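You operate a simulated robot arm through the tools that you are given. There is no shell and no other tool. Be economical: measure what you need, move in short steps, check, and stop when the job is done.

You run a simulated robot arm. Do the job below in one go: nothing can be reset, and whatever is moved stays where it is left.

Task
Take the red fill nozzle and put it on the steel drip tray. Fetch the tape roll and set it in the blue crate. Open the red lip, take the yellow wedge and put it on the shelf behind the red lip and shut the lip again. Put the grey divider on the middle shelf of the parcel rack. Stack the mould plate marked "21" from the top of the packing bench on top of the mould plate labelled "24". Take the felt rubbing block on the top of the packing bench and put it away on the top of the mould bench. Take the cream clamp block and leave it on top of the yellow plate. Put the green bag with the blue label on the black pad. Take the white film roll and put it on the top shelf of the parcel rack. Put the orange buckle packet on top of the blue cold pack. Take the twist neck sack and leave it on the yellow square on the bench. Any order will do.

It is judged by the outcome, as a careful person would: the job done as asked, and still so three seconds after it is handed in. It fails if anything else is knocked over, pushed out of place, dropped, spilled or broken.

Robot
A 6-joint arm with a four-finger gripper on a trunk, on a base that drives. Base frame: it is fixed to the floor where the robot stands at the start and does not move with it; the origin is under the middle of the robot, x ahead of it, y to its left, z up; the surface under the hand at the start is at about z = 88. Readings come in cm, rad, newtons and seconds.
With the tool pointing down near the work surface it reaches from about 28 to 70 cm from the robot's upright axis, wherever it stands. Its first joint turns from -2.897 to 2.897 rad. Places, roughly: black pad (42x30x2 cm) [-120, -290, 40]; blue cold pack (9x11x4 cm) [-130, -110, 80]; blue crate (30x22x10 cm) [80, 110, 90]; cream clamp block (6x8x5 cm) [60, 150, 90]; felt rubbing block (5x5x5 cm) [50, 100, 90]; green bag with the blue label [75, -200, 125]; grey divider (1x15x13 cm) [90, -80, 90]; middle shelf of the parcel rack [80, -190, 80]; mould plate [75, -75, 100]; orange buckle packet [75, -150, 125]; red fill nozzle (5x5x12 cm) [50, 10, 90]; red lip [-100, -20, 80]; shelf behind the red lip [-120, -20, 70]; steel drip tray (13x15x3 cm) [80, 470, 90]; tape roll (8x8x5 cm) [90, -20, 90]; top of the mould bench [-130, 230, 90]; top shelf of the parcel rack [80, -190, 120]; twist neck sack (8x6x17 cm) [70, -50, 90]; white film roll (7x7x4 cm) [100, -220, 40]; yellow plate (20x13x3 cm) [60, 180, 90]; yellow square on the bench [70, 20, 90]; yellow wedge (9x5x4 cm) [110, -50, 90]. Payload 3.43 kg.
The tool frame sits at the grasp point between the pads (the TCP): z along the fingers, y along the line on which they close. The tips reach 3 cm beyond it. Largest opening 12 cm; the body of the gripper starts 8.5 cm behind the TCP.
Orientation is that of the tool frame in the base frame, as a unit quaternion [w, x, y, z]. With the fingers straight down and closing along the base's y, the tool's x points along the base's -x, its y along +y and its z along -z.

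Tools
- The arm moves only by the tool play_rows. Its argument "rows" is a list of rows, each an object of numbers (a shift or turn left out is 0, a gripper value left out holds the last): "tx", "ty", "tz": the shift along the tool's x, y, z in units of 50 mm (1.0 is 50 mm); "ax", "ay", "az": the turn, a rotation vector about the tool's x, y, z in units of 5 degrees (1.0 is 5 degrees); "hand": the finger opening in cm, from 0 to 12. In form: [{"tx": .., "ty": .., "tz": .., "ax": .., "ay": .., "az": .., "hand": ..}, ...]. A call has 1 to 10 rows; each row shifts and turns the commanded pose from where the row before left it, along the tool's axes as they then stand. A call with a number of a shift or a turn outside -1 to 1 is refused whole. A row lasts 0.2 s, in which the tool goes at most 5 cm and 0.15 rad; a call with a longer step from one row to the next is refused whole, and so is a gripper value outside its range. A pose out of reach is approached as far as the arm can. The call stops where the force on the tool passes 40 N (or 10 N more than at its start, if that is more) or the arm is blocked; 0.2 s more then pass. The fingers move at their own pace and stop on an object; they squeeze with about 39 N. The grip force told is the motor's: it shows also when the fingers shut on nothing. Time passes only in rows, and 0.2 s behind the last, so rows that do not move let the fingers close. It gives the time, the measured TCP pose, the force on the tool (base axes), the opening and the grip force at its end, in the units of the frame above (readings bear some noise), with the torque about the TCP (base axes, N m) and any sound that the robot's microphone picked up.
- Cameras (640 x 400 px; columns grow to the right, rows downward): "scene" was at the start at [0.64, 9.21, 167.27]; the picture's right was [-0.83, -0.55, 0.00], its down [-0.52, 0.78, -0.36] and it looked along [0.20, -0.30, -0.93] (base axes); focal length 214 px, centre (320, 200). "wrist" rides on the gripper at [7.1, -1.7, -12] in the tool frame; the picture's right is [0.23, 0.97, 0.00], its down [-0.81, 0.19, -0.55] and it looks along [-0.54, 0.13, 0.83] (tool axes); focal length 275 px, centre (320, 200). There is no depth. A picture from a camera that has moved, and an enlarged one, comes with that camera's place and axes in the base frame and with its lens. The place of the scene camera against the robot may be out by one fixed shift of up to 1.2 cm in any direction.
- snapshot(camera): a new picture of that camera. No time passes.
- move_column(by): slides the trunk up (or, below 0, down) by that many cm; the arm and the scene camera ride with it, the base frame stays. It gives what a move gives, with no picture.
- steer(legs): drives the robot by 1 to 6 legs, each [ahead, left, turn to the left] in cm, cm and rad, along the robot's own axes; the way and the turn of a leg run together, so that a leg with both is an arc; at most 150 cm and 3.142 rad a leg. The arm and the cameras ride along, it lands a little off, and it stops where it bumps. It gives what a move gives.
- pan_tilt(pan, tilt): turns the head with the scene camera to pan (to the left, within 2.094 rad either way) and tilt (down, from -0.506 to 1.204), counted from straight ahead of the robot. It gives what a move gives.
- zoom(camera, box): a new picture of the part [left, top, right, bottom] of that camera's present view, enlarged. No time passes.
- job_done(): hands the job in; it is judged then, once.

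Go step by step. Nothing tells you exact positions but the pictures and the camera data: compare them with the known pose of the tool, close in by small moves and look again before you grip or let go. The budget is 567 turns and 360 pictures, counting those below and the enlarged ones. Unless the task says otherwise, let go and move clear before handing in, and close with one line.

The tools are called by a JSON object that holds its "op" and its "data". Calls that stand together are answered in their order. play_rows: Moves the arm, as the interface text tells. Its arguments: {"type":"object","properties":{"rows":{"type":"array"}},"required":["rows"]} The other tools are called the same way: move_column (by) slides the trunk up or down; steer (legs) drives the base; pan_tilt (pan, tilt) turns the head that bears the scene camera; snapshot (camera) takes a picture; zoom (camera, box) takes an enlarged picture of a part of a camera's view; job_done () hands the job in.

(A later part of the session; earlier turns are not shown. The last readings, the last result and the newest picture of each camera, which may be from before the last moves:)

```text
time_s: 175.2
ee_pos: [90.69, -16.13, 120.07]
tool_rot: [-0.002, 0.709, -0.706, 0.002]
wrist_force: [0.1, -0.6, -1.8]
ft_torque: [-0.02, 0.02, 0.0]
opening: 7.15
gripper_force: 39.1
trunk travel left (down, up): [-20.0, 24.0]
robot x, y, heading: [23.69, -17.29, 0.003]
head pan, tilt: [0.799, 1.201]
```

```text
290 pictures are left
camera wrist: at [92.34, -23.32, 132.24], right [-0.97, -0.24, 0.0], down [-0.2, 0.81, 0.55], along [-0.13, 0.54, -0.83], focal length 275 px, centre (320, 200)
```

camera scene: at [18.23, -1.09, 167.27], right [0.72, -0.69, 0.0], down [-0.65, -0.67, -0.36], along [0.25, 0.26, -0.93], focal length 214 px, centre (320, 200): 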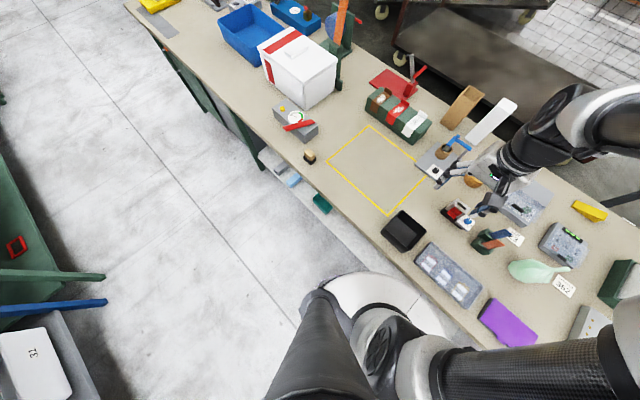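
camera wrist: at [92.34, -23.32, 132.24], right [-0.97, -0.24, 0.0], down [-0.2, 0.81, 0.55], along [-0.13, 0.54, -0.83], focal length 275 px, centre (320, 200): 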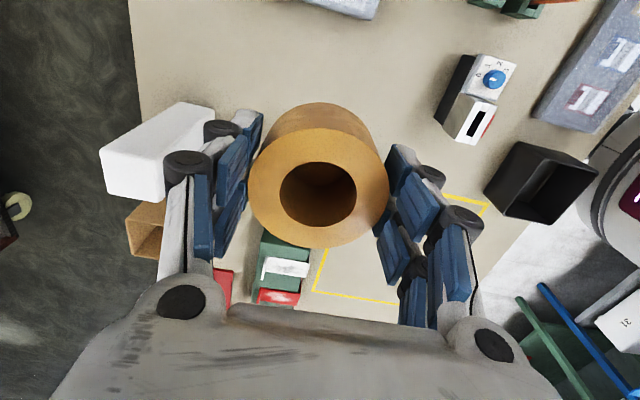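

The tape roll is held. I'll retract and raise, then drive to the crate.

{"op": "play_rows", "data": {"rows": [{"tz": -0.6, "ty": 0.5}, {"tz": -0.6, "ty": 0.6}, {"ty": 0.9}, {"ty": 0.9}, {"ty": 0.9}, {"ty": 0.9}, {"ty": 0.9}, {}]}}

{"op": "steer", "data": {"legs": [[-20, 0, 0], [0, 130, 0]]}}

{"op": "pan_tilt", "data": {"pan": 0.0, "tilt": 0.8}}

{"op": "snapshot", "data": {"camera": "scene"}}

```text
time_s: 177.0
ee_pos: [62.64, -16.4, 125.92]
tool_rot: [-0.002, 0.709, -0.705, 0.001]
wrist_force: [0.8, -0.3, -1.6]
ft_torque: [0.0, 0.04, -0.01]
opening: 7.16
gripper_force: 39.2
trunk travel left (down, up): [-20.0, 24.0]
robot x, y, heading: [23.7, -16.7, 0.002]
head pan, tilt: [0.799, 1.201]
```

```text
time_s: 184.6
ee_pos: [42.12, 112.36, 126.13]
tool_rot: [-0.001, 0.709, -0.705, 0.002]
wrist_force: [0.1, 0.3, 0.1]
ft_torque: [-0.03, -0.01, -0.02]
opening: 7.19
gripper_force: 39.6
trunk travel left (down, up): [-20.0, 24.0]
robot x, y, heading: [3.0, 111.93, 0.001]
head pan, tilt: [0.799, 1.201]
```

```text
time_s: 185.8
ee_pos: [42.07, 112.26, 125.96]
tool_rot: [-0.003, 0.709, -0.705, 0.002]
wrist_force: [0.1, 0.7, -1.9]
ft_torque: [0.01, -0.01, 0.02]
opening: 7.17
gripper_force: 38.6
trunk travel left (down, up): [-20.0, 24.0]
robot x, y, heading: [3.13, 111.62, 0.004]
head pan, tilt: [0.0, 0.799]
```

```text
289 pictures are left
camera scene: at [8.67, 125.65, 170.04], right [0.01, -1.0, 0.0], down [-0.72, 0.0, -0.7], along [0.7, 0.0, -0.72], focal length 214 px, centre (320, 200)
```

scene: 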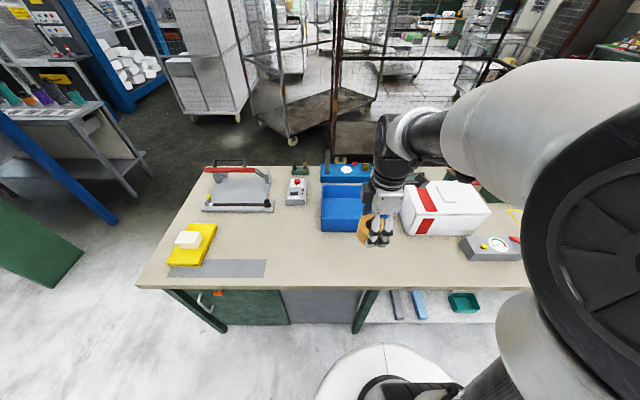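

The crate spans roughly y 94–124, x 67–90. Moving ahead and over it.

{"op": "steer", "data": {"legs": [[15, -2, 0]]}}

{"op": "play_rows", "data": {"rows": [{"ty": -0.9}, {"ty": -0.9}, {"ty": -0.9}, {"ty": -0.9}, {"ty": -0.4}, {}]}}

{"op": "snapshot", "data": {"camera": "wrist"}}

{"op": "snapshot", "data": {"camera": "scene"}}

```text
time_s: 187.2
ee_pos: [56.99, 110.34, 126.02]
tool_rot: [-0.001, 0.709, -0.706, 0.001]
wrist_force: [0.2, 0.1, 0.0]
ft_torque: [0.02, 0.06, 0.0]
opening: 7.15
gripper_force: 39.2
trunk travel left (down, up): [-20.0, 24.0]
robot x, y, heading: [18.4, 110.15, 0.004]
head pan, tilt: [0.0, 0.799]
```

```text
time_s: 188.6
ee_pos: [76.97, 110.61, 126.19]
tool_rot: [-0.003, 0.708, -0.706, 0.001]
wrist_force: [-0.7, -0.4, -0.1]
ft_torque: [0.04, -0.04, -0.01]
opening: 7.15
gripper_force: 39.0
trunk travel left (down, up): [-20.0, 24.0]
robot x, y, heading: [17.96, 109.57, -0.0]
head pan, tilt: [0.0, 0.799]
```

```text
288 pictures are left
camera wrist: at [78.65, 103.44, 138.23], right [-0.97, -0.23, 0.0], down [-0.2, 0.81, 0.55], along [-0.13, 0.54, -0.83], focal length 275 px, centre (320, 200)
```

wrist: 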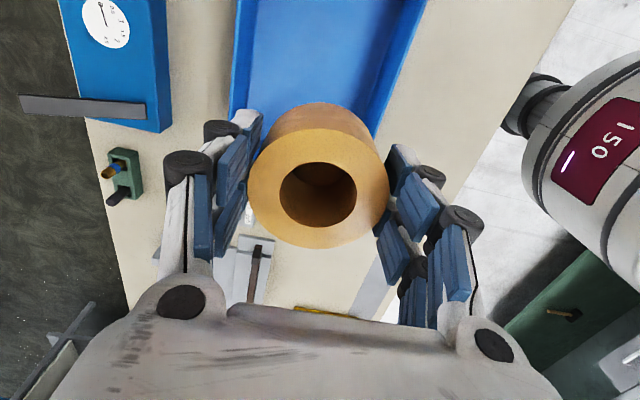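

```text
287 pictures are left
camera scene: at [23.59, 123.72, 170.05], right [0.0, -1.0, 0.0], down [-0.72, 0.0, -0.7], along [0.7, 0.0, -0.72], focal length 214 px, centre (320, 200)
```

scene: 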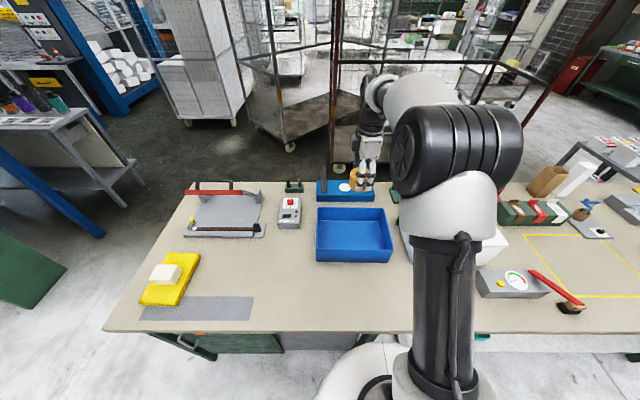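

The crate centre is about (78,109). Lowering the roll into it.

{"op": "play_rows", "data": {"rows": [{"ty": -0.2, "tx": 0.2}, {"tz": 0.9}, {"tz": 0.9}, {"tz": 0.9}, {"tz": 0.9}, {"tz": 0.9}, {}]}}

{"op": "snapshot", "data": {"camera": "wrist"}}

{"op": "zoom", "data": {"camera": "scene", "box": [280, 170, 440, 290]}}

```text
time_s: 190.2
ee_pos: [78.17, 109.47, 103.56]
tool_rot: [-0.002, 0.709, -0.706, 0.002]
wrist_force: [0.0, 0.4, -0.9]
ft_torque: [-0.03, 0.0, -0.01]
opening: 7.17
gripper_force: 38.8
trunk travel left (down, up): [-20.0, 24.0]
robot x, y, heading: [18.04, 109.58, -0.0]
head pan, tilt: [0.0, 0.799]
```

```text
286 pictures are left
camera wrist: at [79.79, 102.4, 115.72], right [-0.97, -0.23, -0.01], down [-0.2, 0.81, 0.55], along [-0.12, 0.54, -0.83], focal length 275 px, centre (320, 200)
```

wrist: 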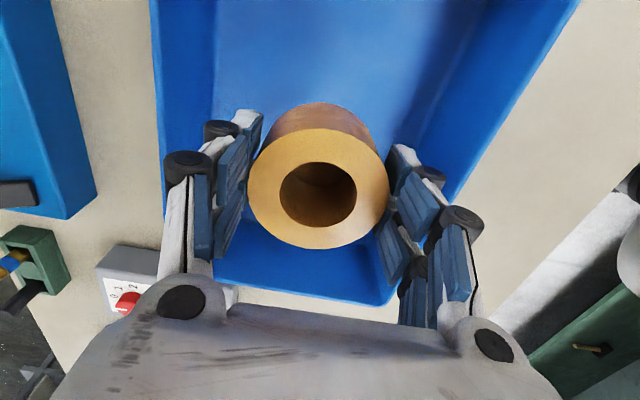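

```text
3.33 times, centred on (360, 230) of scene
camera zoom: at [23.56, 123.71, 170.05], right [0.0, -1.0, 0.0], down [-0.72, 0.0, -0.7], along [0.7, 0.0, -0.72], focal length 715 px, centre (187, 100)
```

zoom: 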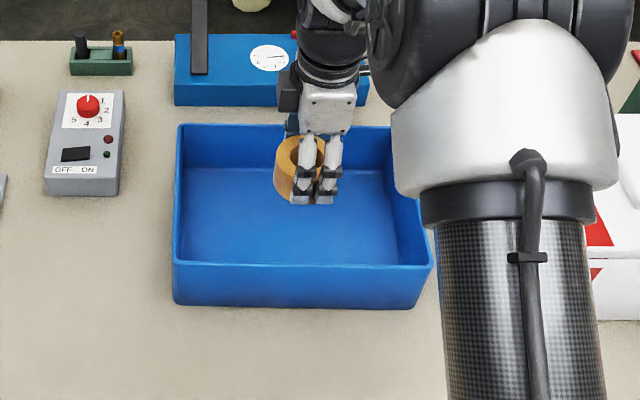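

Centred in the crate. Lowering to the floor.

{"op": "play_rows", "data": {"rows": [{"tz": 0.7}, {"tz": 0.6}, {"tz": 0.4}, {"tz": 0.1}, {"tz": 0.06}, {"tz": 0.06}, {}]}}

{"op": "play_rows", "data": {"rows": [{"tz": 0.05}, {"tz": 0.05}, {"tz": 0.05}, {}]}}

```text
time_s: 191.8
ee_pos: [78.25, 109.53, 94.08]
tool_rot: [-0.002, 0.708, -0.706, 0.002]
wrist_force: [-0.2, 0.5, -1.9]
ft_torque: [-0.04, 0.0, 0.0]
opening: 7.15
gripper_force: 39.2
trunk travel left (down, up): [-20.0, 24.0]
robot x, y, heading: [17.79, 110.43, 0.001]
head pan, tilt: [0.0, 0.799]
```

```text
time_s: 192.8
ee_pos: [78.19, 109.6, 93.28]
tool_rot: [-0.001, 0.709, -0.706, 0.003]
wrist_force: [-0.2, 0.4, -1.2]
ft_torque: [0.0, -0.03, 0.03]
opening: 7.15
gripper_force: 39.0
trunk travel left (down, up): [-20.0, 24.0]
robot x, y, heading: [18.09, 109.8, 0.003]
head pan, tilt: [0.0, 0.799]
```

{"op": "play_rows", "data": {"rows": [{"tz": 0.05}, {"tz": 0.05}, {"tz": 0.05}, {}]}}

```text
time_s: 193.8
ee_pos: [78.21, 109.48, 92.87]
tool_rot: [-0.004, 0.709, -0.705, 0.005]
wrist_force: [-1.7, 0.6, 29.3]
ft_torque: [0.1, 0.11, 0.01]
opening: 7.22
gripper_force: 38.9
trunk travel left (down, up): [-20.0, 24.0]
robot x, y, heading: [17.88, 109.74, 0.001]
head pan, tilt: [0.0, 0.799]
```

Seated on the crate floor. Releasing and withdrawing upward.

{"op": "play_rows", "data": {"rows": [{"tz": -0.04}, {"hand": 10}, {}, {}, {"tz": -0.3}, {"tz": -0.7}, {"tz": -0.9}, {"tz": -0.9}, {"tz": -0.9}, {"tz": -0.9}]}}

{"op": "snapshot", "data": {"camera": "wrist"}}

```text
time_s: 195.9
ee_pos: [77.98, 109.52, 115.85]
tool_rot: [-0.001, 0.708, -0.706, 0.001]
wrist_force: [-0.9, -0.5, -1.2]
ft_torque: [0.0, -0.05, 0.01]
opening: 10.0
gripper_force: 0.0
trunk travel left (down, up): [-20.0, 24.0]
robot x, y, heading: [18.06, 109.79, 0.004]
head pan, tilt: [0.0, 0.799]
```

```text
284 pictures are left
camera wrist: at [79.57, 102.46, 127.97], right [-0.97, -0.23, 0.0], down [-0.2, 0.81, 0.55], along [-0.13, 0.54, -0.83], focal length 275 px, centre (320, 200)
```

wrist: 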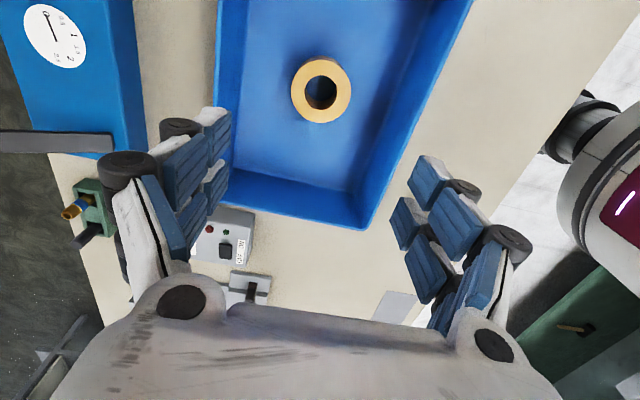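

Tape roll done. Retracting, turning the tool back and driving to the right part of the bench.

{"op": "play_rows", "data": {"rows": [{"tz": -0.9}, {"tz": -0.9}, {"ty": 0.9}, {"ty": 0.9}, {"ty": 0.9}, {"ty": 0.9}, {"ty": 0.9}]}}

{"op": "play_rows", "data": {"rows": [{"az": 1}, {"az": 1}, {"az": 1}, {"az": 1}, {"az": 1}, {"az": 1}, {"az": 1}, {"az": 1}, {"az": 1}]}}

{"op": "play_rows", "data": {"rows": [{"az": 1}, {"az": 1}, {"az": 1}, {"az": 1}, {"az": 1}, {"az": 1}, {"az": 1}, {"az": 1}, {"az": 1}]}}

{"op": "steer", "data": {"legs": [[-15, 0, 0], [0, -150, 0], [15, 0, 0]]}}

{"op": "snapshot", "data": {"camera": "wrist"}}

{"op": "pan_tilt", "data": {"pan": 0.6, "tilt": 1.0}}

{"op": "snapshot", "data": {"camera": "scene"}}

```text
time_s: 197.6
ee_pos: [55.27, 109.35, 124.72]
tool_rot: [-0.003, 0.708, -0.706, 0.003]
wrist_force: [-1.2, 0.4, 1.0]
ft_torque: [-0.04, -0.06, 0.01]
opening: 9.98
gripper_force: 0.0
trunk travel left (down, up): [-20.0, 24.0]
robot x, y, heading: [17.83, 109.82, 0.003]
head pan, tilt: [0.0, 0.799]
```

```text
time_s: 199.6
ee_pos: [55.36, 109.34, 124.57]
tool_rot: [0.002, -0.384, 0.923, -0.001]
wrist_force: [0.7, 0.1, -0.3]
ft_torque: [-0.03, -0.02, 0.01]
opening: 10.01
gripper_force: 0.1
trunk travel left (down, up): [-20.0, 24.0]
robot x, y, heading: [18.1, 109.52, 0.002]
head pan, tilt: [0.0, 0.799]
```

```text
time_s: 201.6
ee_pos: [55.44, 109.45, 124.58]
tool_rot: [0.003, -0.001, 1.0, 0.0]
wrist_force: [-0.6, -0.3, -0.3]
ft_torque: [0.01, -0.02, 0.0]
opening: 10.05
gripper_force: 0.0
trunk travel left (down, up): [-20.0, 24.0]
robot x, y, heading: [17.69, 110.09, 0.01]
head pan, tilt: [0.0, 0.799]
```

```text
time_s: 211.0
ee_pos: [55.94, -41.83, 124.64]
tool_rot: [0.001, -0.002, 1.0, 0.0]
wrist_force: [0.3, -0.4, 0.5]
ft_torque: [0.0, 0.07, -0.02]
opening: 9.99
gripper_force: 0.1
trunk travel left (down, up): [-20.0, 24.0]
robot x, y, heading: [17.84, -41.13, 0.007]
head pan, tilt: [0.0, 0.799]
```

```text
283 pictures are left
camera wrist: at [48.72, -43.54, 136.71], right [-0.23, 0.97, 0.0], down [0.81, 0.2, 0.56], along [0.54, 0.13, -0.83], focal length 275 px, centre (320, 200)
```

wrist: 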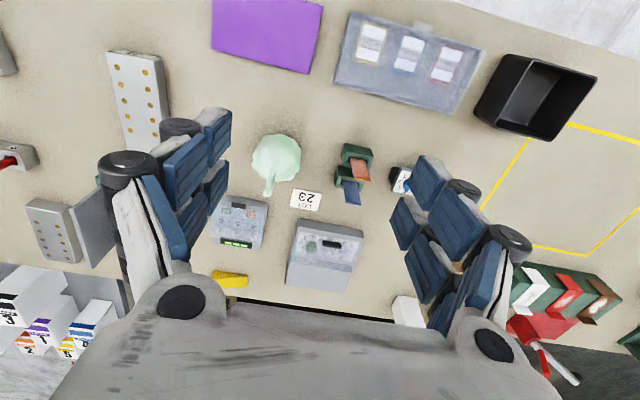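

```text
time_s: 212.0
ee_pos: [55.83, -41.81, 124.8]
tool_rot: [0.003, -0.003, 1.0, 0.001]
wrist_force: [-0.1, -0.8, 0.4]
ft_torque: [-0.03, 0.0, -0.02]
opening: 10.0
gripper_force: 0.1
trunk travel left (down, up): [-20.0, 24.0]
robot x, y, heading: [18.08, -41.46, 0.001]
head pan, tilt: [0.6, 1.0]
```

```text
282 pictures are left
camera scene: at [21.55, -23.59, 168.53], right [0.57, -0.82, 0.0], down [-0.69, -0.48, -0.54], along [0.45, 0.31, -0.84], focal length 214 px, centre (320, 200)
```

scene: 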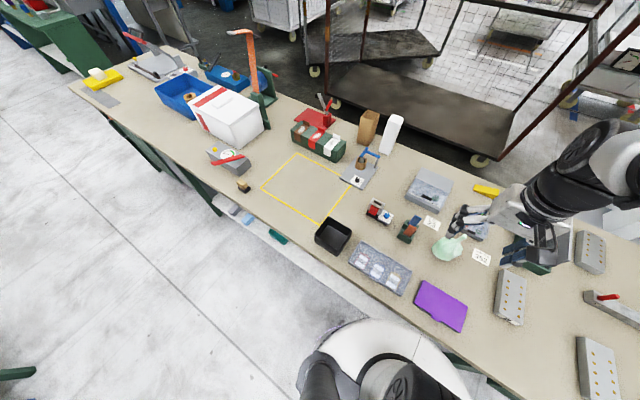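

Now I see the sack (pale green), the wedge, and perforated plates to the right. Zooming for labels.

{"op": "zoom", "data": {"camera": "wrist", "box": [0, 40, 300, 300]}}

{"op": "zoom", "data": {"camera": "scene", "box": [400, 160, 640, 400]}}

```text
1.54 times, centred on (150, 170) of wrist
camera zoom: at [48.6, -43.54, 136.74], right [-0.23, 0.97, 0.0], down [0.81, 0.2, 0.56], along [0.54, 0.13, -0.83], focal length 424 px, centre (582, 246)
```

zoom: 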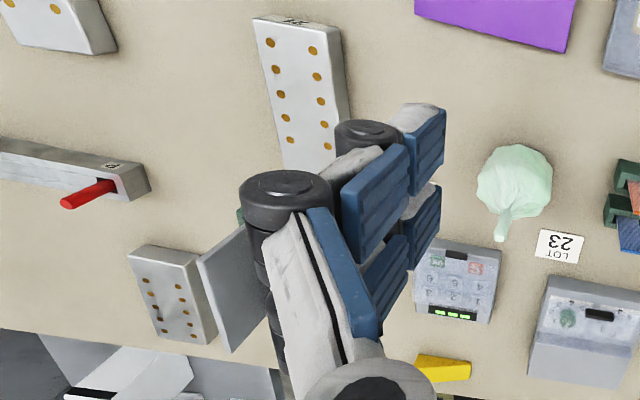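

```text
1.67 times, centred on (520, 280) of scene
camera zoom: at [21.55, -23.59, 168.53], right [0.57, -0.82, 0.0], down [-0.69, -0.48, -0.54], along [0.45, 0.31, -0.84], focal length 358 px, centre (-13, 67)
```

zoom: 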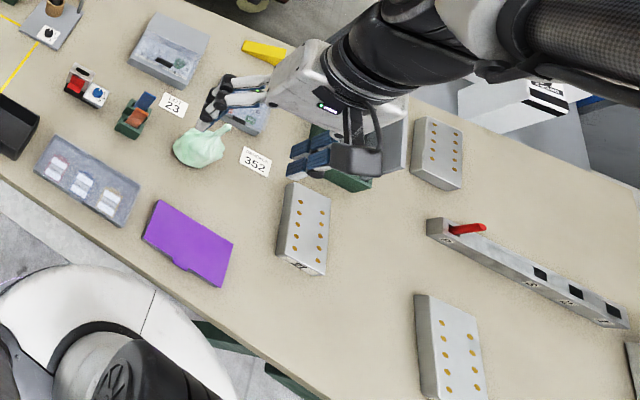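

The pale green sack stands upright near (70.5,-46) with its neck up. I'll move above it and look.

{"op": "play_rows", "data": {"rows": [{"tx": -0.95, "ty": -0.28, "hand": 12}, {"tx": -0.95, "ty": -0.28}, {"tx": -0.95, "ty": -0.28}, {}]}}

{"op": "snapshot", "data": {"camera": "wrist"}}

```text
time_s: 213.0
ee_pos: [69.96, -45.98, 124.92]
tool_rot: [0.003, -0.002, 1.0, 0.0]
wrist_force: [-0.7, 0.9, -0.1]
ft_torque: [-0.01, -0.06, -0.02]
opening: 11.98
gripper_force: 0.2
trunk travel left (down, up): [-20.0, 24.0]
robot x, y, heading: [18.45, -41.4, -0.002]
head pan, tilt: [0.6, 1.0]
```

```text
279 pictures are left
camera wrist: at [62.73, -47.7, 136.95], right [-0.23, 0.97, 0.0], down [0.81, 0.2, 0.56], along [0.54, 0.13, -0.83], focal length 275 px, centre (320, 200)
```

wrist: 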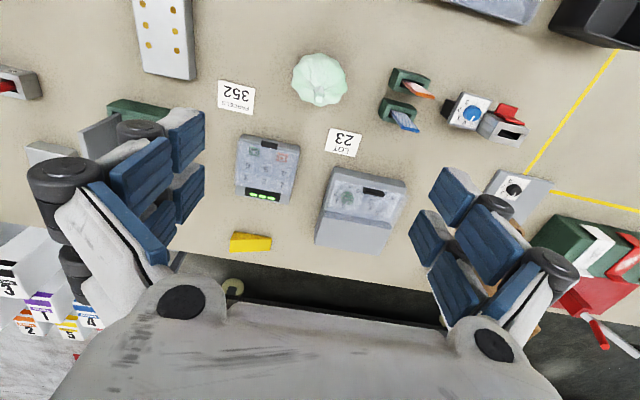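

I'm right over the sack. Descending partway and checking.

{"op": "play_rows", "data": {"rows": [{"tx": -0.1, "tz": 0.8}, {"tz": 0.8}, {"tz": 0.8}, {"tz": 0.8}, {"tz": 0.6}, {}]}}

{"op": "snapshot", "data": {"camera": "wrist"}}

{"op": "zoom", "data": {"camera": "scene", "box": [400, 160, 560, 300]}}

```text
time_s: 214.4
ee_pos: [70.58, -46.0, 105.89]
tool_rot: [0.003, -0.002, 1.0, 0.0]
wrist_force: [0.0, 0.2, 0.4]
ft_torque: [0.0, -0.01, 0.01]
opening: 11.99
gripper_force: 0.0
trunk travel left (down, up): [-20.0, 24.0]
robot x, y, heading: [18.26, -41.29, 0.002]
head pan, tilt: [0.6, 1.0]
```

```text
278 pictures are left
camera wrist: at [63.36, -47.66, 117.86], right [-0.23, 0.97, 0.0], down [0.81, 0.2, 0.56], along [0.54, 0.13, -0.83], focal length 275 px, centre (320, 200)
```

wrist: 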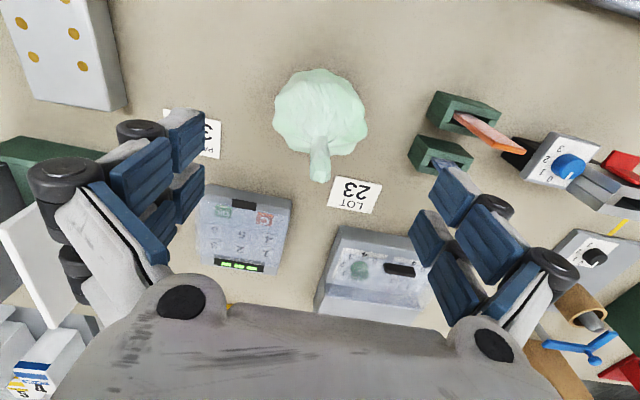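

```text
2.86 times, centred on (480, 230) of scene
camera zoom: at [21.52, -23.57, 168.54], right [0.57, -0.82, 0.0], down [-0.69, -0.48, -0.54], along [0.44, 0.31, -0.84], focal length 613 px, centre (-137, 114)
```

zoom: 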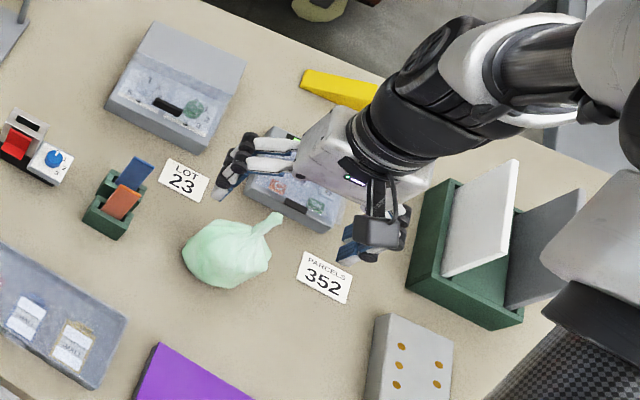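

The sack's neck tip is near z=105, so I can go to about 97.2 before the palm meets it. Descending and closing on the body.

{"op": "play_rows", "data": {"rows": [{"tz": 0.7}, {"tz": 0.6}, {"tz": 0.3}, {"tz": 0.14}, {}]}}

{"op": "snapshot", "data": {"camera": "wrist"}}

{"op": "play_rows", "data": {"rows": [{"hand": 0}, {}, {}, {}, {}, {}]}}

{"op": "snapshot", "data": {"camera": "wrist"}}

```text
time_s: 215.6
ee_pos: [70.67, -45.83, 97.01]
tool_rot: [0.002, -0.003, 1.0, 0.001]
wrist_force: [1.1, -0.5, -0.2]
ft_torque: [0.0, -0.03, 0.03]
opening: 11.99
gripper_force: 0.0
trunk travel left (down, up): [-20.0, 24.0]
robot x, y, heading: [18.27, -41.39, -0.0]
head pan, tilt: [0.6, 1.0]
```

```text
276 pictures are left
camera wrist: at [63.49, -47.66, 109.09], right [-0.23, 0.97, 0.0], down [0.81, 0.2, 0.56], along [0.54, 0.13, -0.83], focal length 275 px, centre (320, 200)
```

wrist: 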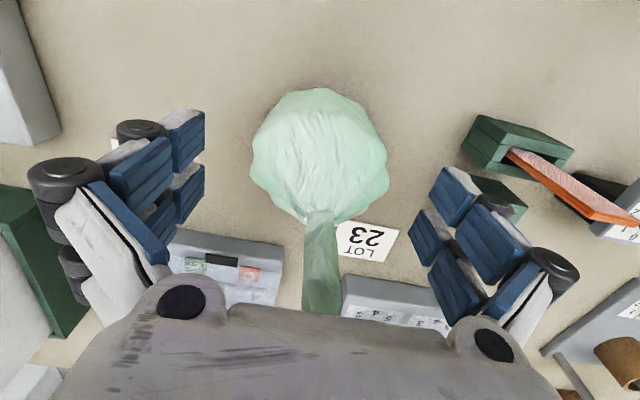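

```text
time_s: 217.0
ee_pos: [70.61, -45.94, 97.06]
tool_rot: [0.002, -0.003, 1.0, 0.0]
wrist_force: [-0.2, 0.7, -0.2]
ft_torque: [0.21, 0.06, -0.01]
opening: 7.98
gripper_force: 38.7
trunk travel left (down, up): [-20.0, 24.0]
robot x, y, heading: [18.65, -41.39, 0.008]
head pan, tilt: [0.6, 1.0]
```

```text
275 pictures are left
camera wrist: at [63.48, -47.64, 109.11], right [-0.23, 0.97, 0.0], down [0.81, 0.2, 0.56], along [0.54, 0.13, -0.83], focal length 275 px, centre (320, 200)
```

wrist: 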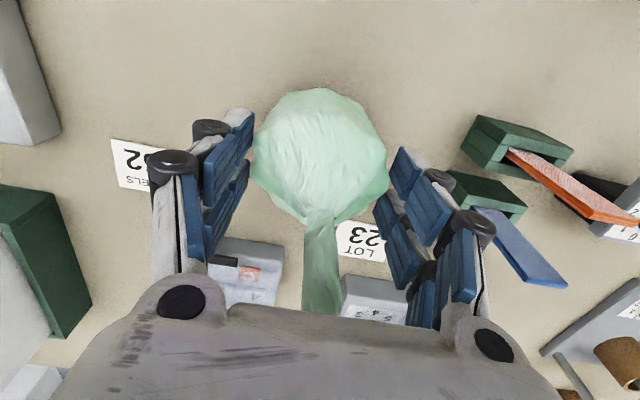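

Gripped at 8.0 cm width. Lifting slowly to test.

{"op": "play_rows", "data": {"rows": [{"tz": -0.2}, {"tz": -0.4}, {"tz": -0.6}, {"tz": -0.6}, {}]}}

{"op": "snapshot", "data": {"camera": "wrist"}}

{"op": "zoom", "data": {"camera": "scene", "box": [240, 100, 560, 300]}}

```text
time_s: 218.2
ee_pos: [70.6, -45.9, 106.07]
tool_rot: [0.002, -0.003, 1.0, 0.001]
wrist_force: [0.3, 0.5, -3.1]
ft_torque: [0.01, 0.02, 0.02]
opening: 7.98
gripper_force: 39.3
trunk travel left (down, up): [-20.0, 24.0]
robot x, y, heading: [18.27, -41.15, 0.001]
head pan, tilt: [0.6, 1.0]
```

```text
274 pictures are left
camera wrist: at [63.43, -47.72, 118.11], right [-0.23, 0.97, 0.0], down [0.81, 0.2, 0.56], along [0.54, 0.13, -0.83], focal length 275 px, centre (320, 200)
```

wrist: 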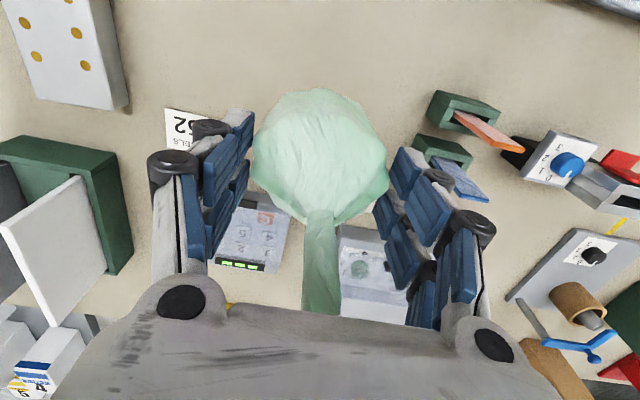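

```text
2.00 times, centred on (400, 200) of scene
camera zoom: at [21.62, -23.58, 168.53], right [0.57, -0.82, 0.0], down [-0.69, -0.48, -0.54], along [0.44, 0.31, -0.84], focal length 429 px, centre (160, 200)
```

zoom: 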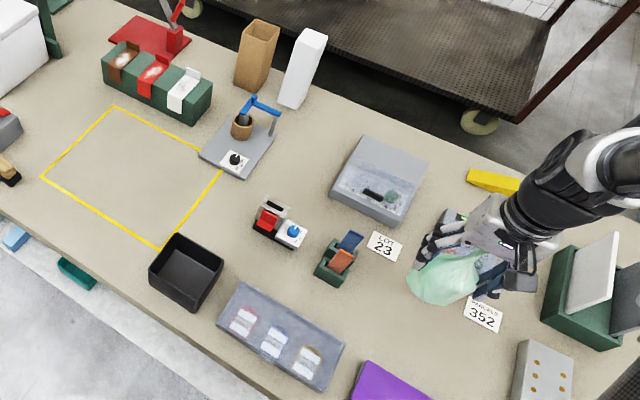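

Held securely. The yellow square's centre is (67.5,15); raising and driving left 60 cm.

{"op": "play_rows", "data": {"rows": [{"tz": -0.8}, {"tz": -0.8}, {"tz": -0.8}, {"tz": -0.8}, {"tx": 0.6}, {}]}}

{"op": "steer", "data": {"legs": [[0, 61, 0]]}}

{"op": "snapshot", "data": {"camera": "wrist"}}

{"op": "snapshot", "data": {"camera": "scene"}}

```text
time_s: 219.6
ee_pos: [67.6, -46.02, 121.89]
tool_rot: [0.002, -0.003, 1.0, 0.0]
wrist_force: [0.1, -0.7, -3.7]
ft_torque: [-0.01, 0.0, 0.01]
opening: 7.97
gripper_force: 38.4
trunk travel left (down, up): [-20.0, 24.0]
robot x, y, heading: [18.14, -41.22, 0.003]
head pan, tilt: [0.6, 1.0]
```

```text
time_s: 223.0
ee_pos: [67.45, 15.21, 121.97]
tool_rot: [0.003, -0.001, 1.0, 0.0]
wrist_force: [-0.3, 0.1, -2.6]
ft_torque: [0.01, 0.04, -0.03]
opening: 7.95
gripper_force: 38.4
trunk travel left (down, up): [-20.0, 24.0]
robot x, y, heading: [17.95, 19.81, 0.003]
head pan, tilt: [0.6, 1.0]
```

```text
272 pictures are left
camera wrist: at [60.22, 13.54, 134.03], right [-0.23, 0.97, 0.0], down [0.81, 0.19, 0.56], along [0.54, 0.13, -0.83], focal length 275 px, centre (320, 200)
```

wrist: 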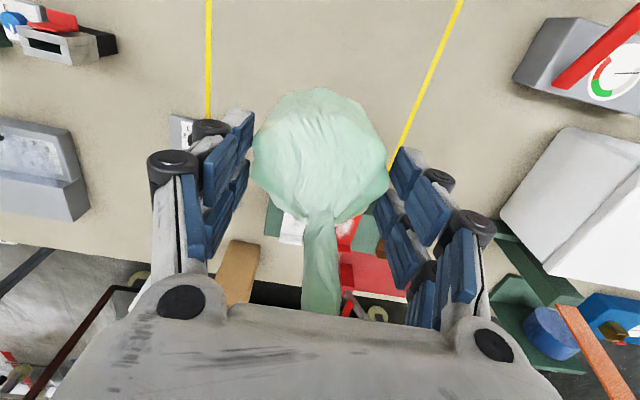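

```text
271 pictures are left
camera scene: at [21.51, 37.81, 168.52], right [0.57, -0.82, 0.0], down [-0.69, -0.48, -0.54], along [0.45, 0.31, -0.84], focal length 214 px, centre (320, 200)
```

scene: 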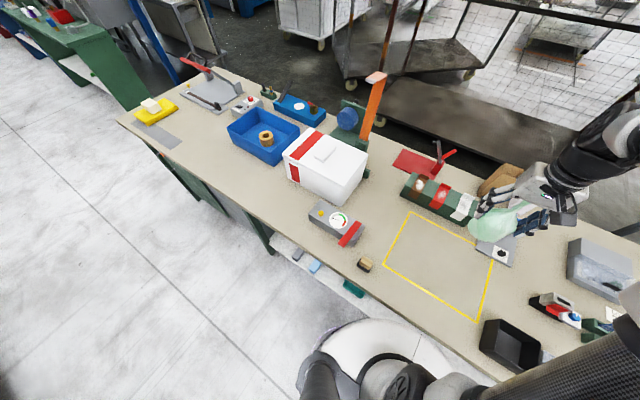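

Positioned over the square. Lowering to just above the surface.

{"op": "play_rows", "data": {"rows": [{"tz": 0.9}, {"tz": 0.9}, {"tz": 0.9}, {"tz": 0.9}, {"tz": 0.8}, {"tz": 0.35}, {}]}}

{"op": "zoom", "data": {"camera": "scene", "box": [360, 180, 560, 340]}}

{"op": "play_rows", "data": {"rows": [{"tz": 0.05}, {"tz": 0.05}, {"tz": 0.05}, {}]}}

```text
time_s: 224.6
ee_pos: [67.51, 15.22, 98.08]
tool_rot: [0.003, -0.001, 1.0, 0.0]
wrist_force: [1.0, -0.2, -3.7]
ft_torque: [-0.01, 0.03, 0.01]
opening: 7.98
gripper_force: 39.3
trunk travel left (down, up): [-20.0, 24.0]
robot x, y, heading: [18.13, 20.19, -0.001]
head pan, tilt: [0.6, 1.0]
```

```text
2.50 times, centred on (460, 260) of scene
camera zoom: at [21.5, 37.75, 168.53], right [0.57, -0.82, 0.0], down [-0.69, -0.48, -0.54], along [0.45, 0.31, -0.84], focal length 536 px, centre (-30, 50)
```

zoom: 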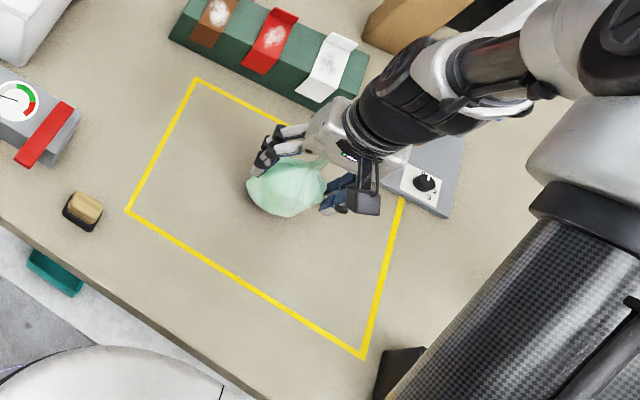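

```text
time_s: 225.6
ee_pos: [67.63, 15.17, 97.46]
tool_rot: [0.002, 0.0, 1.0, -0.001]
wrist_force: [0.3, 0.2, -2.7]
ft_torque: [0.04, -0.02, -0.01]
opening: 7.97
gripper_force: 38.9
trunk travel left (down, up): [-20.0, 24.0]
robot x, y, heading: [18.27, 20.16, -0.002]
head pan, tilt: [0.6, 1.0]
```

{"op": "play_rows", "data": {"rows": [{"tz": 0.05}, {"tz": 0.05}, {}]}}

```text
time_s: 226.4
ee_pos: [67.43, 15.17, 97.05]
tool_rot: [0.003, -0.001, 1.0, -0.001]
wrist_force: [-0.5, 1.2, 8.9]
ft_torque: [0.13, 0.38, -0.02]
opening: 7.98
gripper_force: 38.5
trunk travel left (down, up): [-20.0, 24.0]
robot x, y, heading: [17.84, 20.22, -0.001]
head pan, tilt: [0.6, 1.0]
```

Contact. Releasing, lifting and checking that it stands.

{"op": "play_rows", "data": {"rows": [{"hand": 12}, {}, {}, {}, {"tz": -0.3}, {"tz": -0.7}, {"tz": -0.9}, {"tz": -0.9}, {"tz": -0.9}, {"tz": -0.9}]}}

{"op": "snapshot", "data": {"camera": "wrist"}}

```text
time_s: 228.6
ee_pos: [67.35, 15.26, 120.18]
tool_rot: [0.003, -0.001, 1.0, 0.0]
wrist_force: [-0.2, -0.2, 0.4]
ft_torque: [-0.02, -0.03, 0.0]
opening: 12.0
gripper_force: 0.1
trunk travel left (down, up): [-20.0, 24.0]
robot x, y, heading: [17.8, 19.75, 0.001]
head pan, tilt: [0.6, 1.0]
```

```text
269 pictures are left
camera wrist: at [60.11, 13.54, 132.26], right [-0.23, 0.97, 0.0], down [0.81, 0.19, 0.56], along [0.54, 0.13, -0.83], focal length 275 px, centre (320, 200)
```

wrist: 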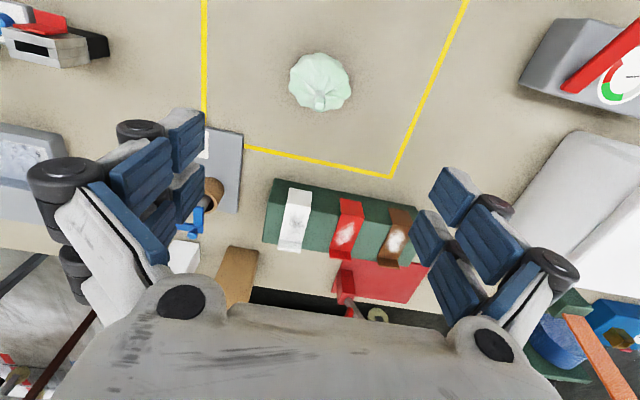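

The sack stands in the yellow square. Next the yellow wedge near the back edge: drive right and inspect it.

{"op": "steer", "data": {"legs": [[0, -70, 0], [5, 0, 0]]}}

{"op": "play_rows", "data": {"rows": [{"tz": -0.5, "tx": -0.8}, {"tx": -0.9}, {"tx": -0.6}, {}]}}

{"op": "snapshot", "data": {"camera": "wrist"}}

```text
time_s: 233.0
ee_pos: [72.56, -55.14, 120.06]
tool_rot: [0.002, -0.001, 1.0, 0.0]
wrist_force: [0.7, 0.5, -0.3]
ft_torque: [0.03, 0.05, 0.01]
opening: 12.01
gripper_force: 0.2
trunk travel left (down, up): [-20.0, 24.0]
robot x, y, heading: [23.13, -50.61, 0.001]
head pan, tilt: [0.6, 1.0]
```

```text
time_s: 234.0
ee_pos: [83.82, -55.18, 122.68]
tool_rot: [0.002, 0.0, 1.0, 0.0]
wrist_force: [0.6, -0.2, 0.0]
ft_torque: [-0.02, -0.03, 0.0]
opening: 12.01
gripper_force: 0.1
trunk travel left (down, up): [-20.0, 24.0]
robot x, y, heading: [23.59, -50.56, 0.002]
head pan, tilt: [0.6, 1.0]
```

```text
268 pictures are left
camera wrist: at [76.61, -56.83, 134.78], right [-0.23, 0.97, 0.0], down [0.81, 0.19, 0.56], along [0.54, 0.13, -0.83], focal length 275 px, centre (320, 200)
```

wrist: 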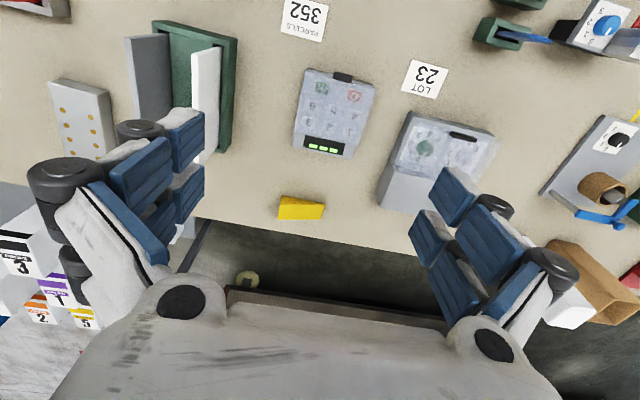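

{"op": "zoom", "data": {"camera": "wrist", "box": [250, 170, 350, 240]}}

{"op": "pan_tilt", "data": {"pan": -0.2, "tilt": 0.7}}

{"op": "snapshot", "data": {"camera": "scene"}}

```text
5.71 times, centred on (300, 205) of wrist
camera zoom: at [76.61, -56.83, 134.78], right [-0.23, 0.97, 0.0], down [0.81, 0.19, 0.56], along [0.54, 0.13, -0.83], focal length 1573 px, centre (434, 171)
```

zoom: 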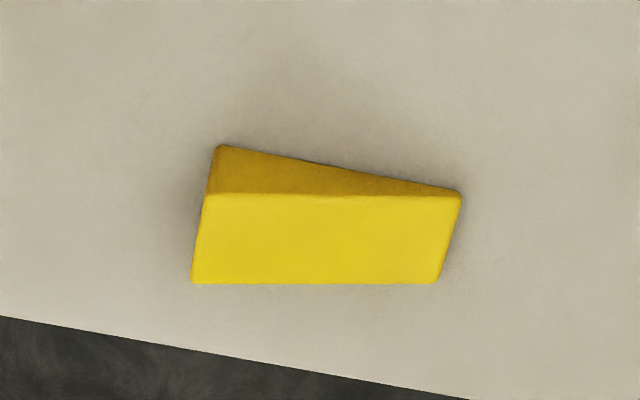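

```text
time_s: 235.1
ee_pos: [83.9, -55.2, 122.75]
tool_rot: [0.001, -0.002, 1.0, 0.0]
wrist_force: [-0.4, -0.2, 0.3]
ft_torque: [-0.02, 0.01, -0.01]
opening: 11.98
gripper_force: 0.0
trunk travel left (down, up): [-20.0, 24.0]
robot x, y, heading: [23.48, -50.4, 0.001]
head pan, tilt: [-0.201, 0.7]
```

```text
266 pictures are left
camera scene: at [29.06, -38.24, 170.87], right [-0.2, -0.98, 0.0], down [-0.63, 0.13, -0.76], along [0.75, -0.15, -0.64], focal length 214 px, centre (320, 200)
```

scene: 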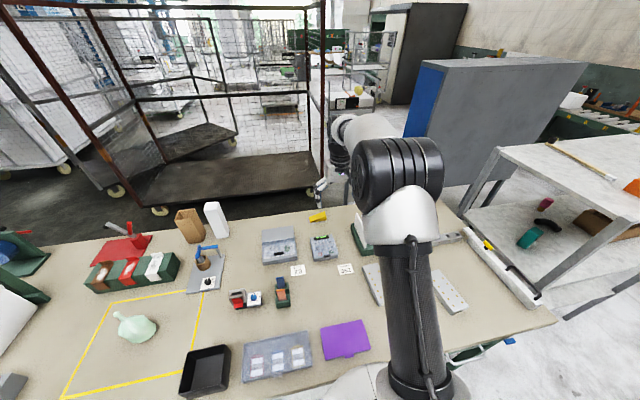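

The wedge lies along y with its thick end at -y; its centre is about (110.2,-52.7), quite far. First I'll see how close the base can get.

{"op": "steer", "data": {"legs": [[4, 0, 0]]}}

```text
time_s: 236.0
ee_pos: [85.51, -55.17, 123.67]
tool_rot: [0.012, -0.001, 1.0, 0.0]
wrist_force: [0.1, -0.6, 0.7]
ft_torque: [0.03, -0.01, 0.06]
opening: 11.99
gripper_force: 0.0
trunk travel left (down, up): [-20.0, 24.0]
robot x, y, heading: [27.06, -50.05, 0.001]
head pan, tilt: [-0.201, 0.7]
```

The reading is odd: the hand moved less than the base and tilted slightly. Checking with a picture.

{"op": "play_rows", "data": {"rows": [{}]}}

{"op": "snapshot", "data": {"camera": "scene"}}

{"op": "snapshot", "data": {"camera": "wrist"}}

```text
time_s: 236.4
ee_pos: [85.51, -55.16, 123.53]
tool_rot: [0.009, -0.001, 1.0, 0.0]
wrist_force: [1.3, -0.6, -0.5]
ft_torque: [-0.02, 0.01, 0.01]
opening: 12.02
gripper_force: 0.0
trunk travel left (down, up): [-20.0, 24.0]
robot x, y, heading: [27.1, -50.69, -0.006]
head pan, tilt: [-0.201, 0.7]
```

```text
265 pictures are left
camera scene: at [30.11, -38.25, 170.93], right [-0.2, -0.98, 0.0], down [-0.62, 0.13, -0.77], along [0.76, -0.15, -0.63], focal length 214 px, centre (320, 200)
```

scene: 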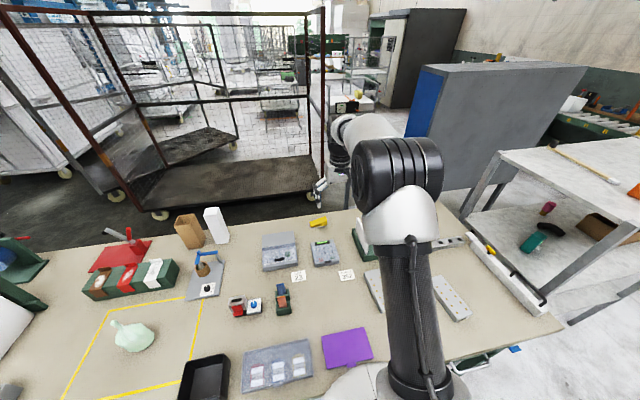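

```text
264 pictures are left
camera wrist: at [78.24, -56.83, 135.51], right [-0.23, 0.97, 0.0], down [0.8, 0.19, 0.57], along [0.55, 0.13, -0.82], focal length 275 px, centre (320, 200)
```

wrist: 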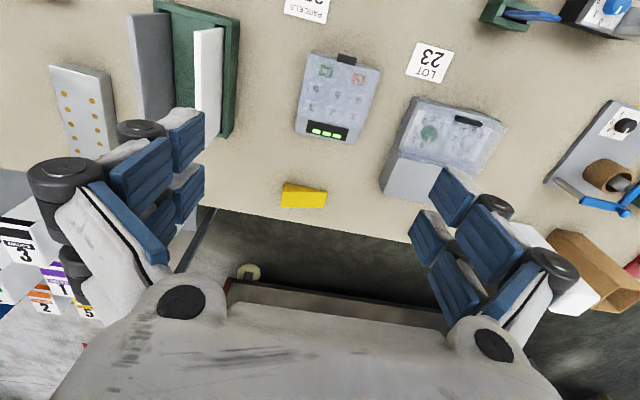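

The base is touching the bench and tipping slightly, so x≈24 is the limit. Backing off 3 cm.

{"op": "steer", "data": {"legs": [[-3, 0, 0]]}}

{"op": "snapshot", "data": {"camera": "wrist"}}

```text
time_s: 237.2
ee_pos: [84.78, -55.2, 122.71]
tool_rot: [0.003, -0.001, 1.0, 0.0]
wrist_force: [-0.3, -0.1, 0.3]
ft_torque: [0.01, -0.05, -0.01]
opening: 12.0
gripper_force: 0.0
trunk travel left (down, up): [-20.0, 24.0]
robot x, y, heading: [23.89, -50.59, 0.002]
head pan, tilt: [-0.201, 0.7]
```

```text
263 pictures are left
camera wrist: at [77.47, -56.84, 134.77], right [-0.23, 0.97, 0.0], down [0.81, 0.19, 0.56], along [0.54, 0.13, -0.83], focal length 275 px, centre (320, 200)
```

wrist: 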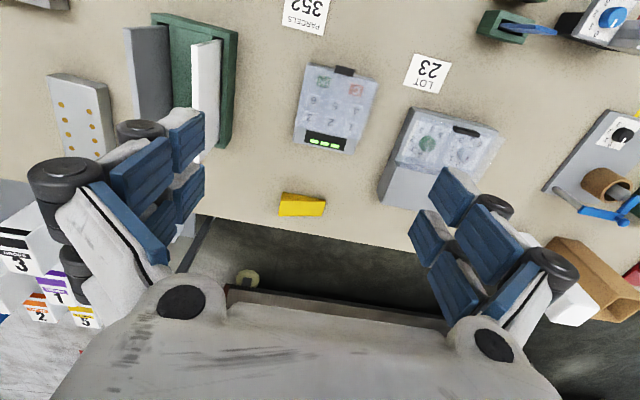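

Bench unchanged. I'll pitch the tool outward 35° to find how far it reaches; the idea is to hook the wedge from behind and draw it a few cm closer.

{"op": "play_rows", "data": {"rows": [{"ay": -1, "hand": 4}, {"ay": -1}, {"ay": -1}, {"ay": -1}, {"ay": -1}, {"ay": -1}, {"ay": -1}, {}]}}

{"op": "play_rows", "data": {"rows": [{"tx": -0.74, "tz": 0.52}, {"tx": -0.74, "tz": 0.52}, {"tx": -0.74, "tz": 0.52}, {"tx": -0.74, "tz": 0.52}, {}]}}

```text
time_s: 239.0
ee_pos: [84.65, -55.24, 122.73]
tool_rot: [0.303, 0.0, 0.953, 0.0]
wrist_force: [-0.2, 0.3, 0.2]
ft_torque: [0.01, -0.05, 0.01]
opening: 4.0
gripper_force: 0.0
trunk travel left (down, up): [-20.0, 24.0]
robot x, y, heading: [23.68, -50.41, 0.001]
head pan, tilt: [-0.201, 0.7]
```

```text
time_s: 240.2
ee_pos: [102.63, -55.15, 122.83]
tool_rot: [0.303, 0.0, 0.953, 0.0]
wrist_force: [-0.6, 0.4, 0.0]
ft_torque: [-0.04, 0.03, -0.03]
opening: 3.98
gripper_force: 0.1
trunk travel left (down, up): [-20.0, 24.0]
robot x, y, heading: [24.13, -50.28, 0.004]
head pan, tilt: [-0.201, 0.7]
```

Reach is fine so far. Continuing outward to x≈114.

{"op": "play_rows", "data": {"rows": [{"tx": -0.74, "tz": 0.52}, {"tx": -0.74, "tz": 0.52}, {"tx": -0.4, "tz": 0.28}, {}]}}

{"op": "snapshot", "data": {"camera": "wrist"}}

```text
time_s: 241.2
ee_pos: [108.1, -54.93, 122.27]
tool_rot: [0.303, -0.002, 0.953, 0.001]
wrist_force: [-1.2, -0.1, 0.8]
ft_torque: [-0.01, -0.01, -0.02]
opening: 3.99
gripper_force: 0.0
out of reach, approached as far as the arm can: row 2, 3
trunk travel left (down, up): [-20.0, 24.0]
robot x, y, heading: [24.0, -50.4, 0.002]
head pan, tilt: [-0.201, 0.7]
```

```text
262 pictures are left
camera wrist: at [95.33, -56.63, 128.03], right [-0.19, 0.97, -0.13], down [0.34, 0.19, 0.92], along [0.92, 0.13, -0.37], focal length 275 px, centre (320, 200)
```

wrist: 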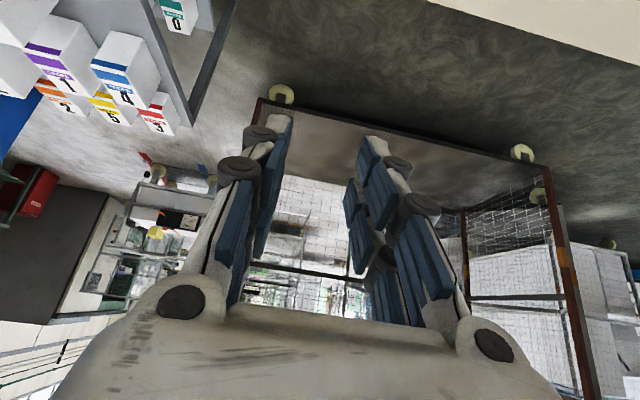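

With the wrist camera on the underside, a steeper pitch would bring it near the keypad, so I'll flip the tool 180° about its own axis, after retracting a little.

{"op": "play_rows", "data": {"rows": [{"tx": 0.74, "tz": -0.52, "hand": 0}, {"tx": 0.74, "tz": -0.52}, {"az": 1}, {"az": 1}, {"az": 1}, {"az": 1}, {"az": 1}, {"az": 1}, {"az": 1}, {"az": 1}]}}

{"op": "play_rows", "data": {"rows": [{"az": 1}, {"az": 1}, {"az": 1}, {"az": 1}, {"az": 1}, {"az": 1}, {"az": 1}, {"az": 1}, {"az": 1}, {"az": 1}]}}

{"op": "play_rows", "data": {"rows": [{"az": 1}, {"az": 1}, {"az": 1}, {"az": 1}, {"az": 1}, {"az": 1}, {"az": 1}, {"az": 1}, {"az": 1}, {"az": 1}]}}

{"op": "play_rows", "data": {"rows": [{"az": 1}, {"az": 1}, {"az": 1}, {"az": 1}, {"az": 1}, {"az": 1}, {"az": 1}, {"az": 1}, {}]}}

{"op": "snapshot", "data": {"camera": "wrist"}}

```text
time_s: 243.4
ee_pos: [99.26, -54.99, 122.16]
tool_rot: [0.285, 0.325, 0.896, 0.104]
wrist_force: [-0.4, -0.4, 0.3]
ft_torque: [-0.02, 0.01, 0.03]
opening: 0.0
gripper_force: 33.4
trunk travel left (down, up): [-20.0, 24.0]
robot x, y, heading: [24.44, -50.19, -0.001]
head pan, tilt: [-0.201, 0.7]
```

```text
time_s: 245.6
ee_pos: [99.18, -54.91, 122.18]
tool_rot: [0.213, 0.674, 0.674, 0.214]
wrist_force: [-1.0, 0.3, 0.0]
ft_torque: [0.01, 0.0, 0.0]
opening: 0.0
gripper_force: 33.3
trunk travel left (down, up): [-20.0, 24.0]
robot x, y, heading: [24.08, -50.31, 0.003]
head pan, tilt: [-0.201, 0.7]
```

```text
time_s: 247.8
ee_pos: [99.19, -54.99, 122.12]
tool_rot: [0.103, 0.896, 0.325, 0.285]
wrist_force: [0.3, 0.3, 0.6]
ft_torque: [0.0, 0.01, -0.01]
opening: 0.0
gripper_force: 33.2
trunk travel left (down, up): [-20.0, 24.0]
robot x, y, heading: [24.07, -50.45, -0.003]
head pan, tilt: [-0.201, 0.7]
```

```text
time_s: 249.8
ee_pos: [99.2, -55.0, 122.29]
tool_rot: [0.0, 0.953, -0.001, 0.303]
wrist_force: [-1.3, -0.7, 0.1]
ft_torque: [-0.01, -0.02, 0.02]
opening: 0.01
gripper_force: 33.1
trunk travel left (down, up): [-20.0, 24.0]
robot x, y, heading: [23.91, -50.4, -0.002]
head pan, tilt: [-0.201, 0.7]
```

```text
261 pictures are left
camera wrist: at [98.11, -53.29, 136.21], right [0.19, -0.97, 0.13], down [-0.98, -0.19, -0.02], along [0.04, -0.13, -0.99], focal length 275 px, centre (320, 200)
```

wrist: 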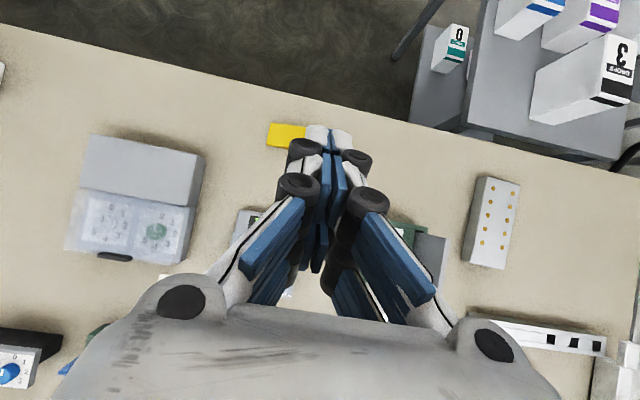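

The flip worked and the camera now looks down from above. Pitching to 50° and lowering the trunk for more reach.

{"op": "play_rows", "data": {"rows": [{"ay": 1}, {"ay": 1}, {"ay": 1}, {}]}}

{"op": "move_column", "data": {"by": -17}}

{"op": "snapshot", "data": {"camera": "wrist"}}

{"op": "snapshot", "data": {"camera": "scene"}}

```text
time_s: 250.8
ee_pos: [99.19, -54.98, 122.17]
tool_rot: [0.001, 0.905, -0.001, 0.425]
wrist_force: [-0.4, -0.5, 0.9]
ft_torque: [-0.02, 0.06, -0.01]
opening: 0.0
gripper_force: 33.7
trunk travel left (down, up): [-20.0, 24.0]
robot x, y, heading: [24.25, -50.6, 0.0]
head pan, tilt: [-0.201, 0.7]
```

```text
time_s: 252.8
ee_pos: [99.26, -54.94, 105.16]
tool_rot: [0.0, 0.905, 0.001, 0.425]
wrist_force: [0.0, -0.3, -0.9]
ft_torque: [0.01, -0.03, 0.0]
opening: 0.02
gripper_force: 33.1
trunk travel left (down, up): [-3.0, 41.0]
robot x, y, heading: [24.09, -50.53, 0.001]
head pan, tilt: [-0.201, 0.7]
```

```text
260 pictures are left
camera wrist: at [94.5, -53.27, 118.44], right [0.15, -0.97, 0.18], down [-0.94, -0.19, -0.27], along [0.3, -0.13, -0.95], focal length 275 px, centre (320, 200)
```

wrist: 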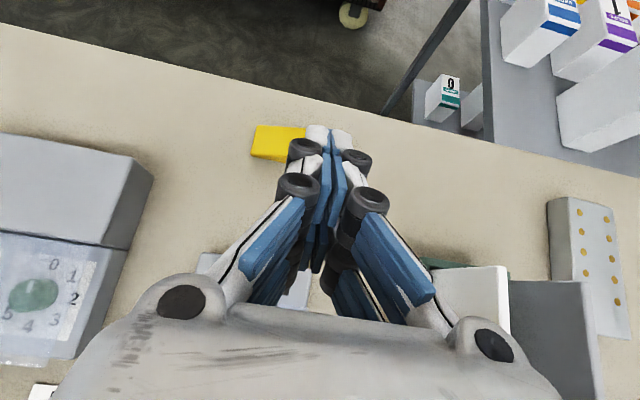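

```text
259 pictures are left
camera scene: at [29.92, -38.25, 153.88], right [-0.2, -0.98, 0.0], down [-0.63, 0.13, -0.77], along [0.75, -0.15, -0.64], focal length 214 px, centre (320, 200)
```

scene: 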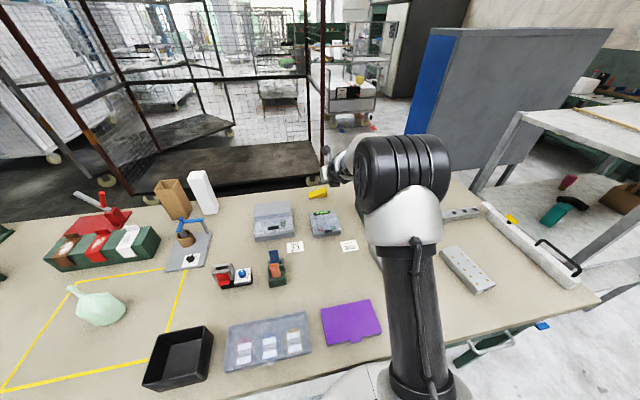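

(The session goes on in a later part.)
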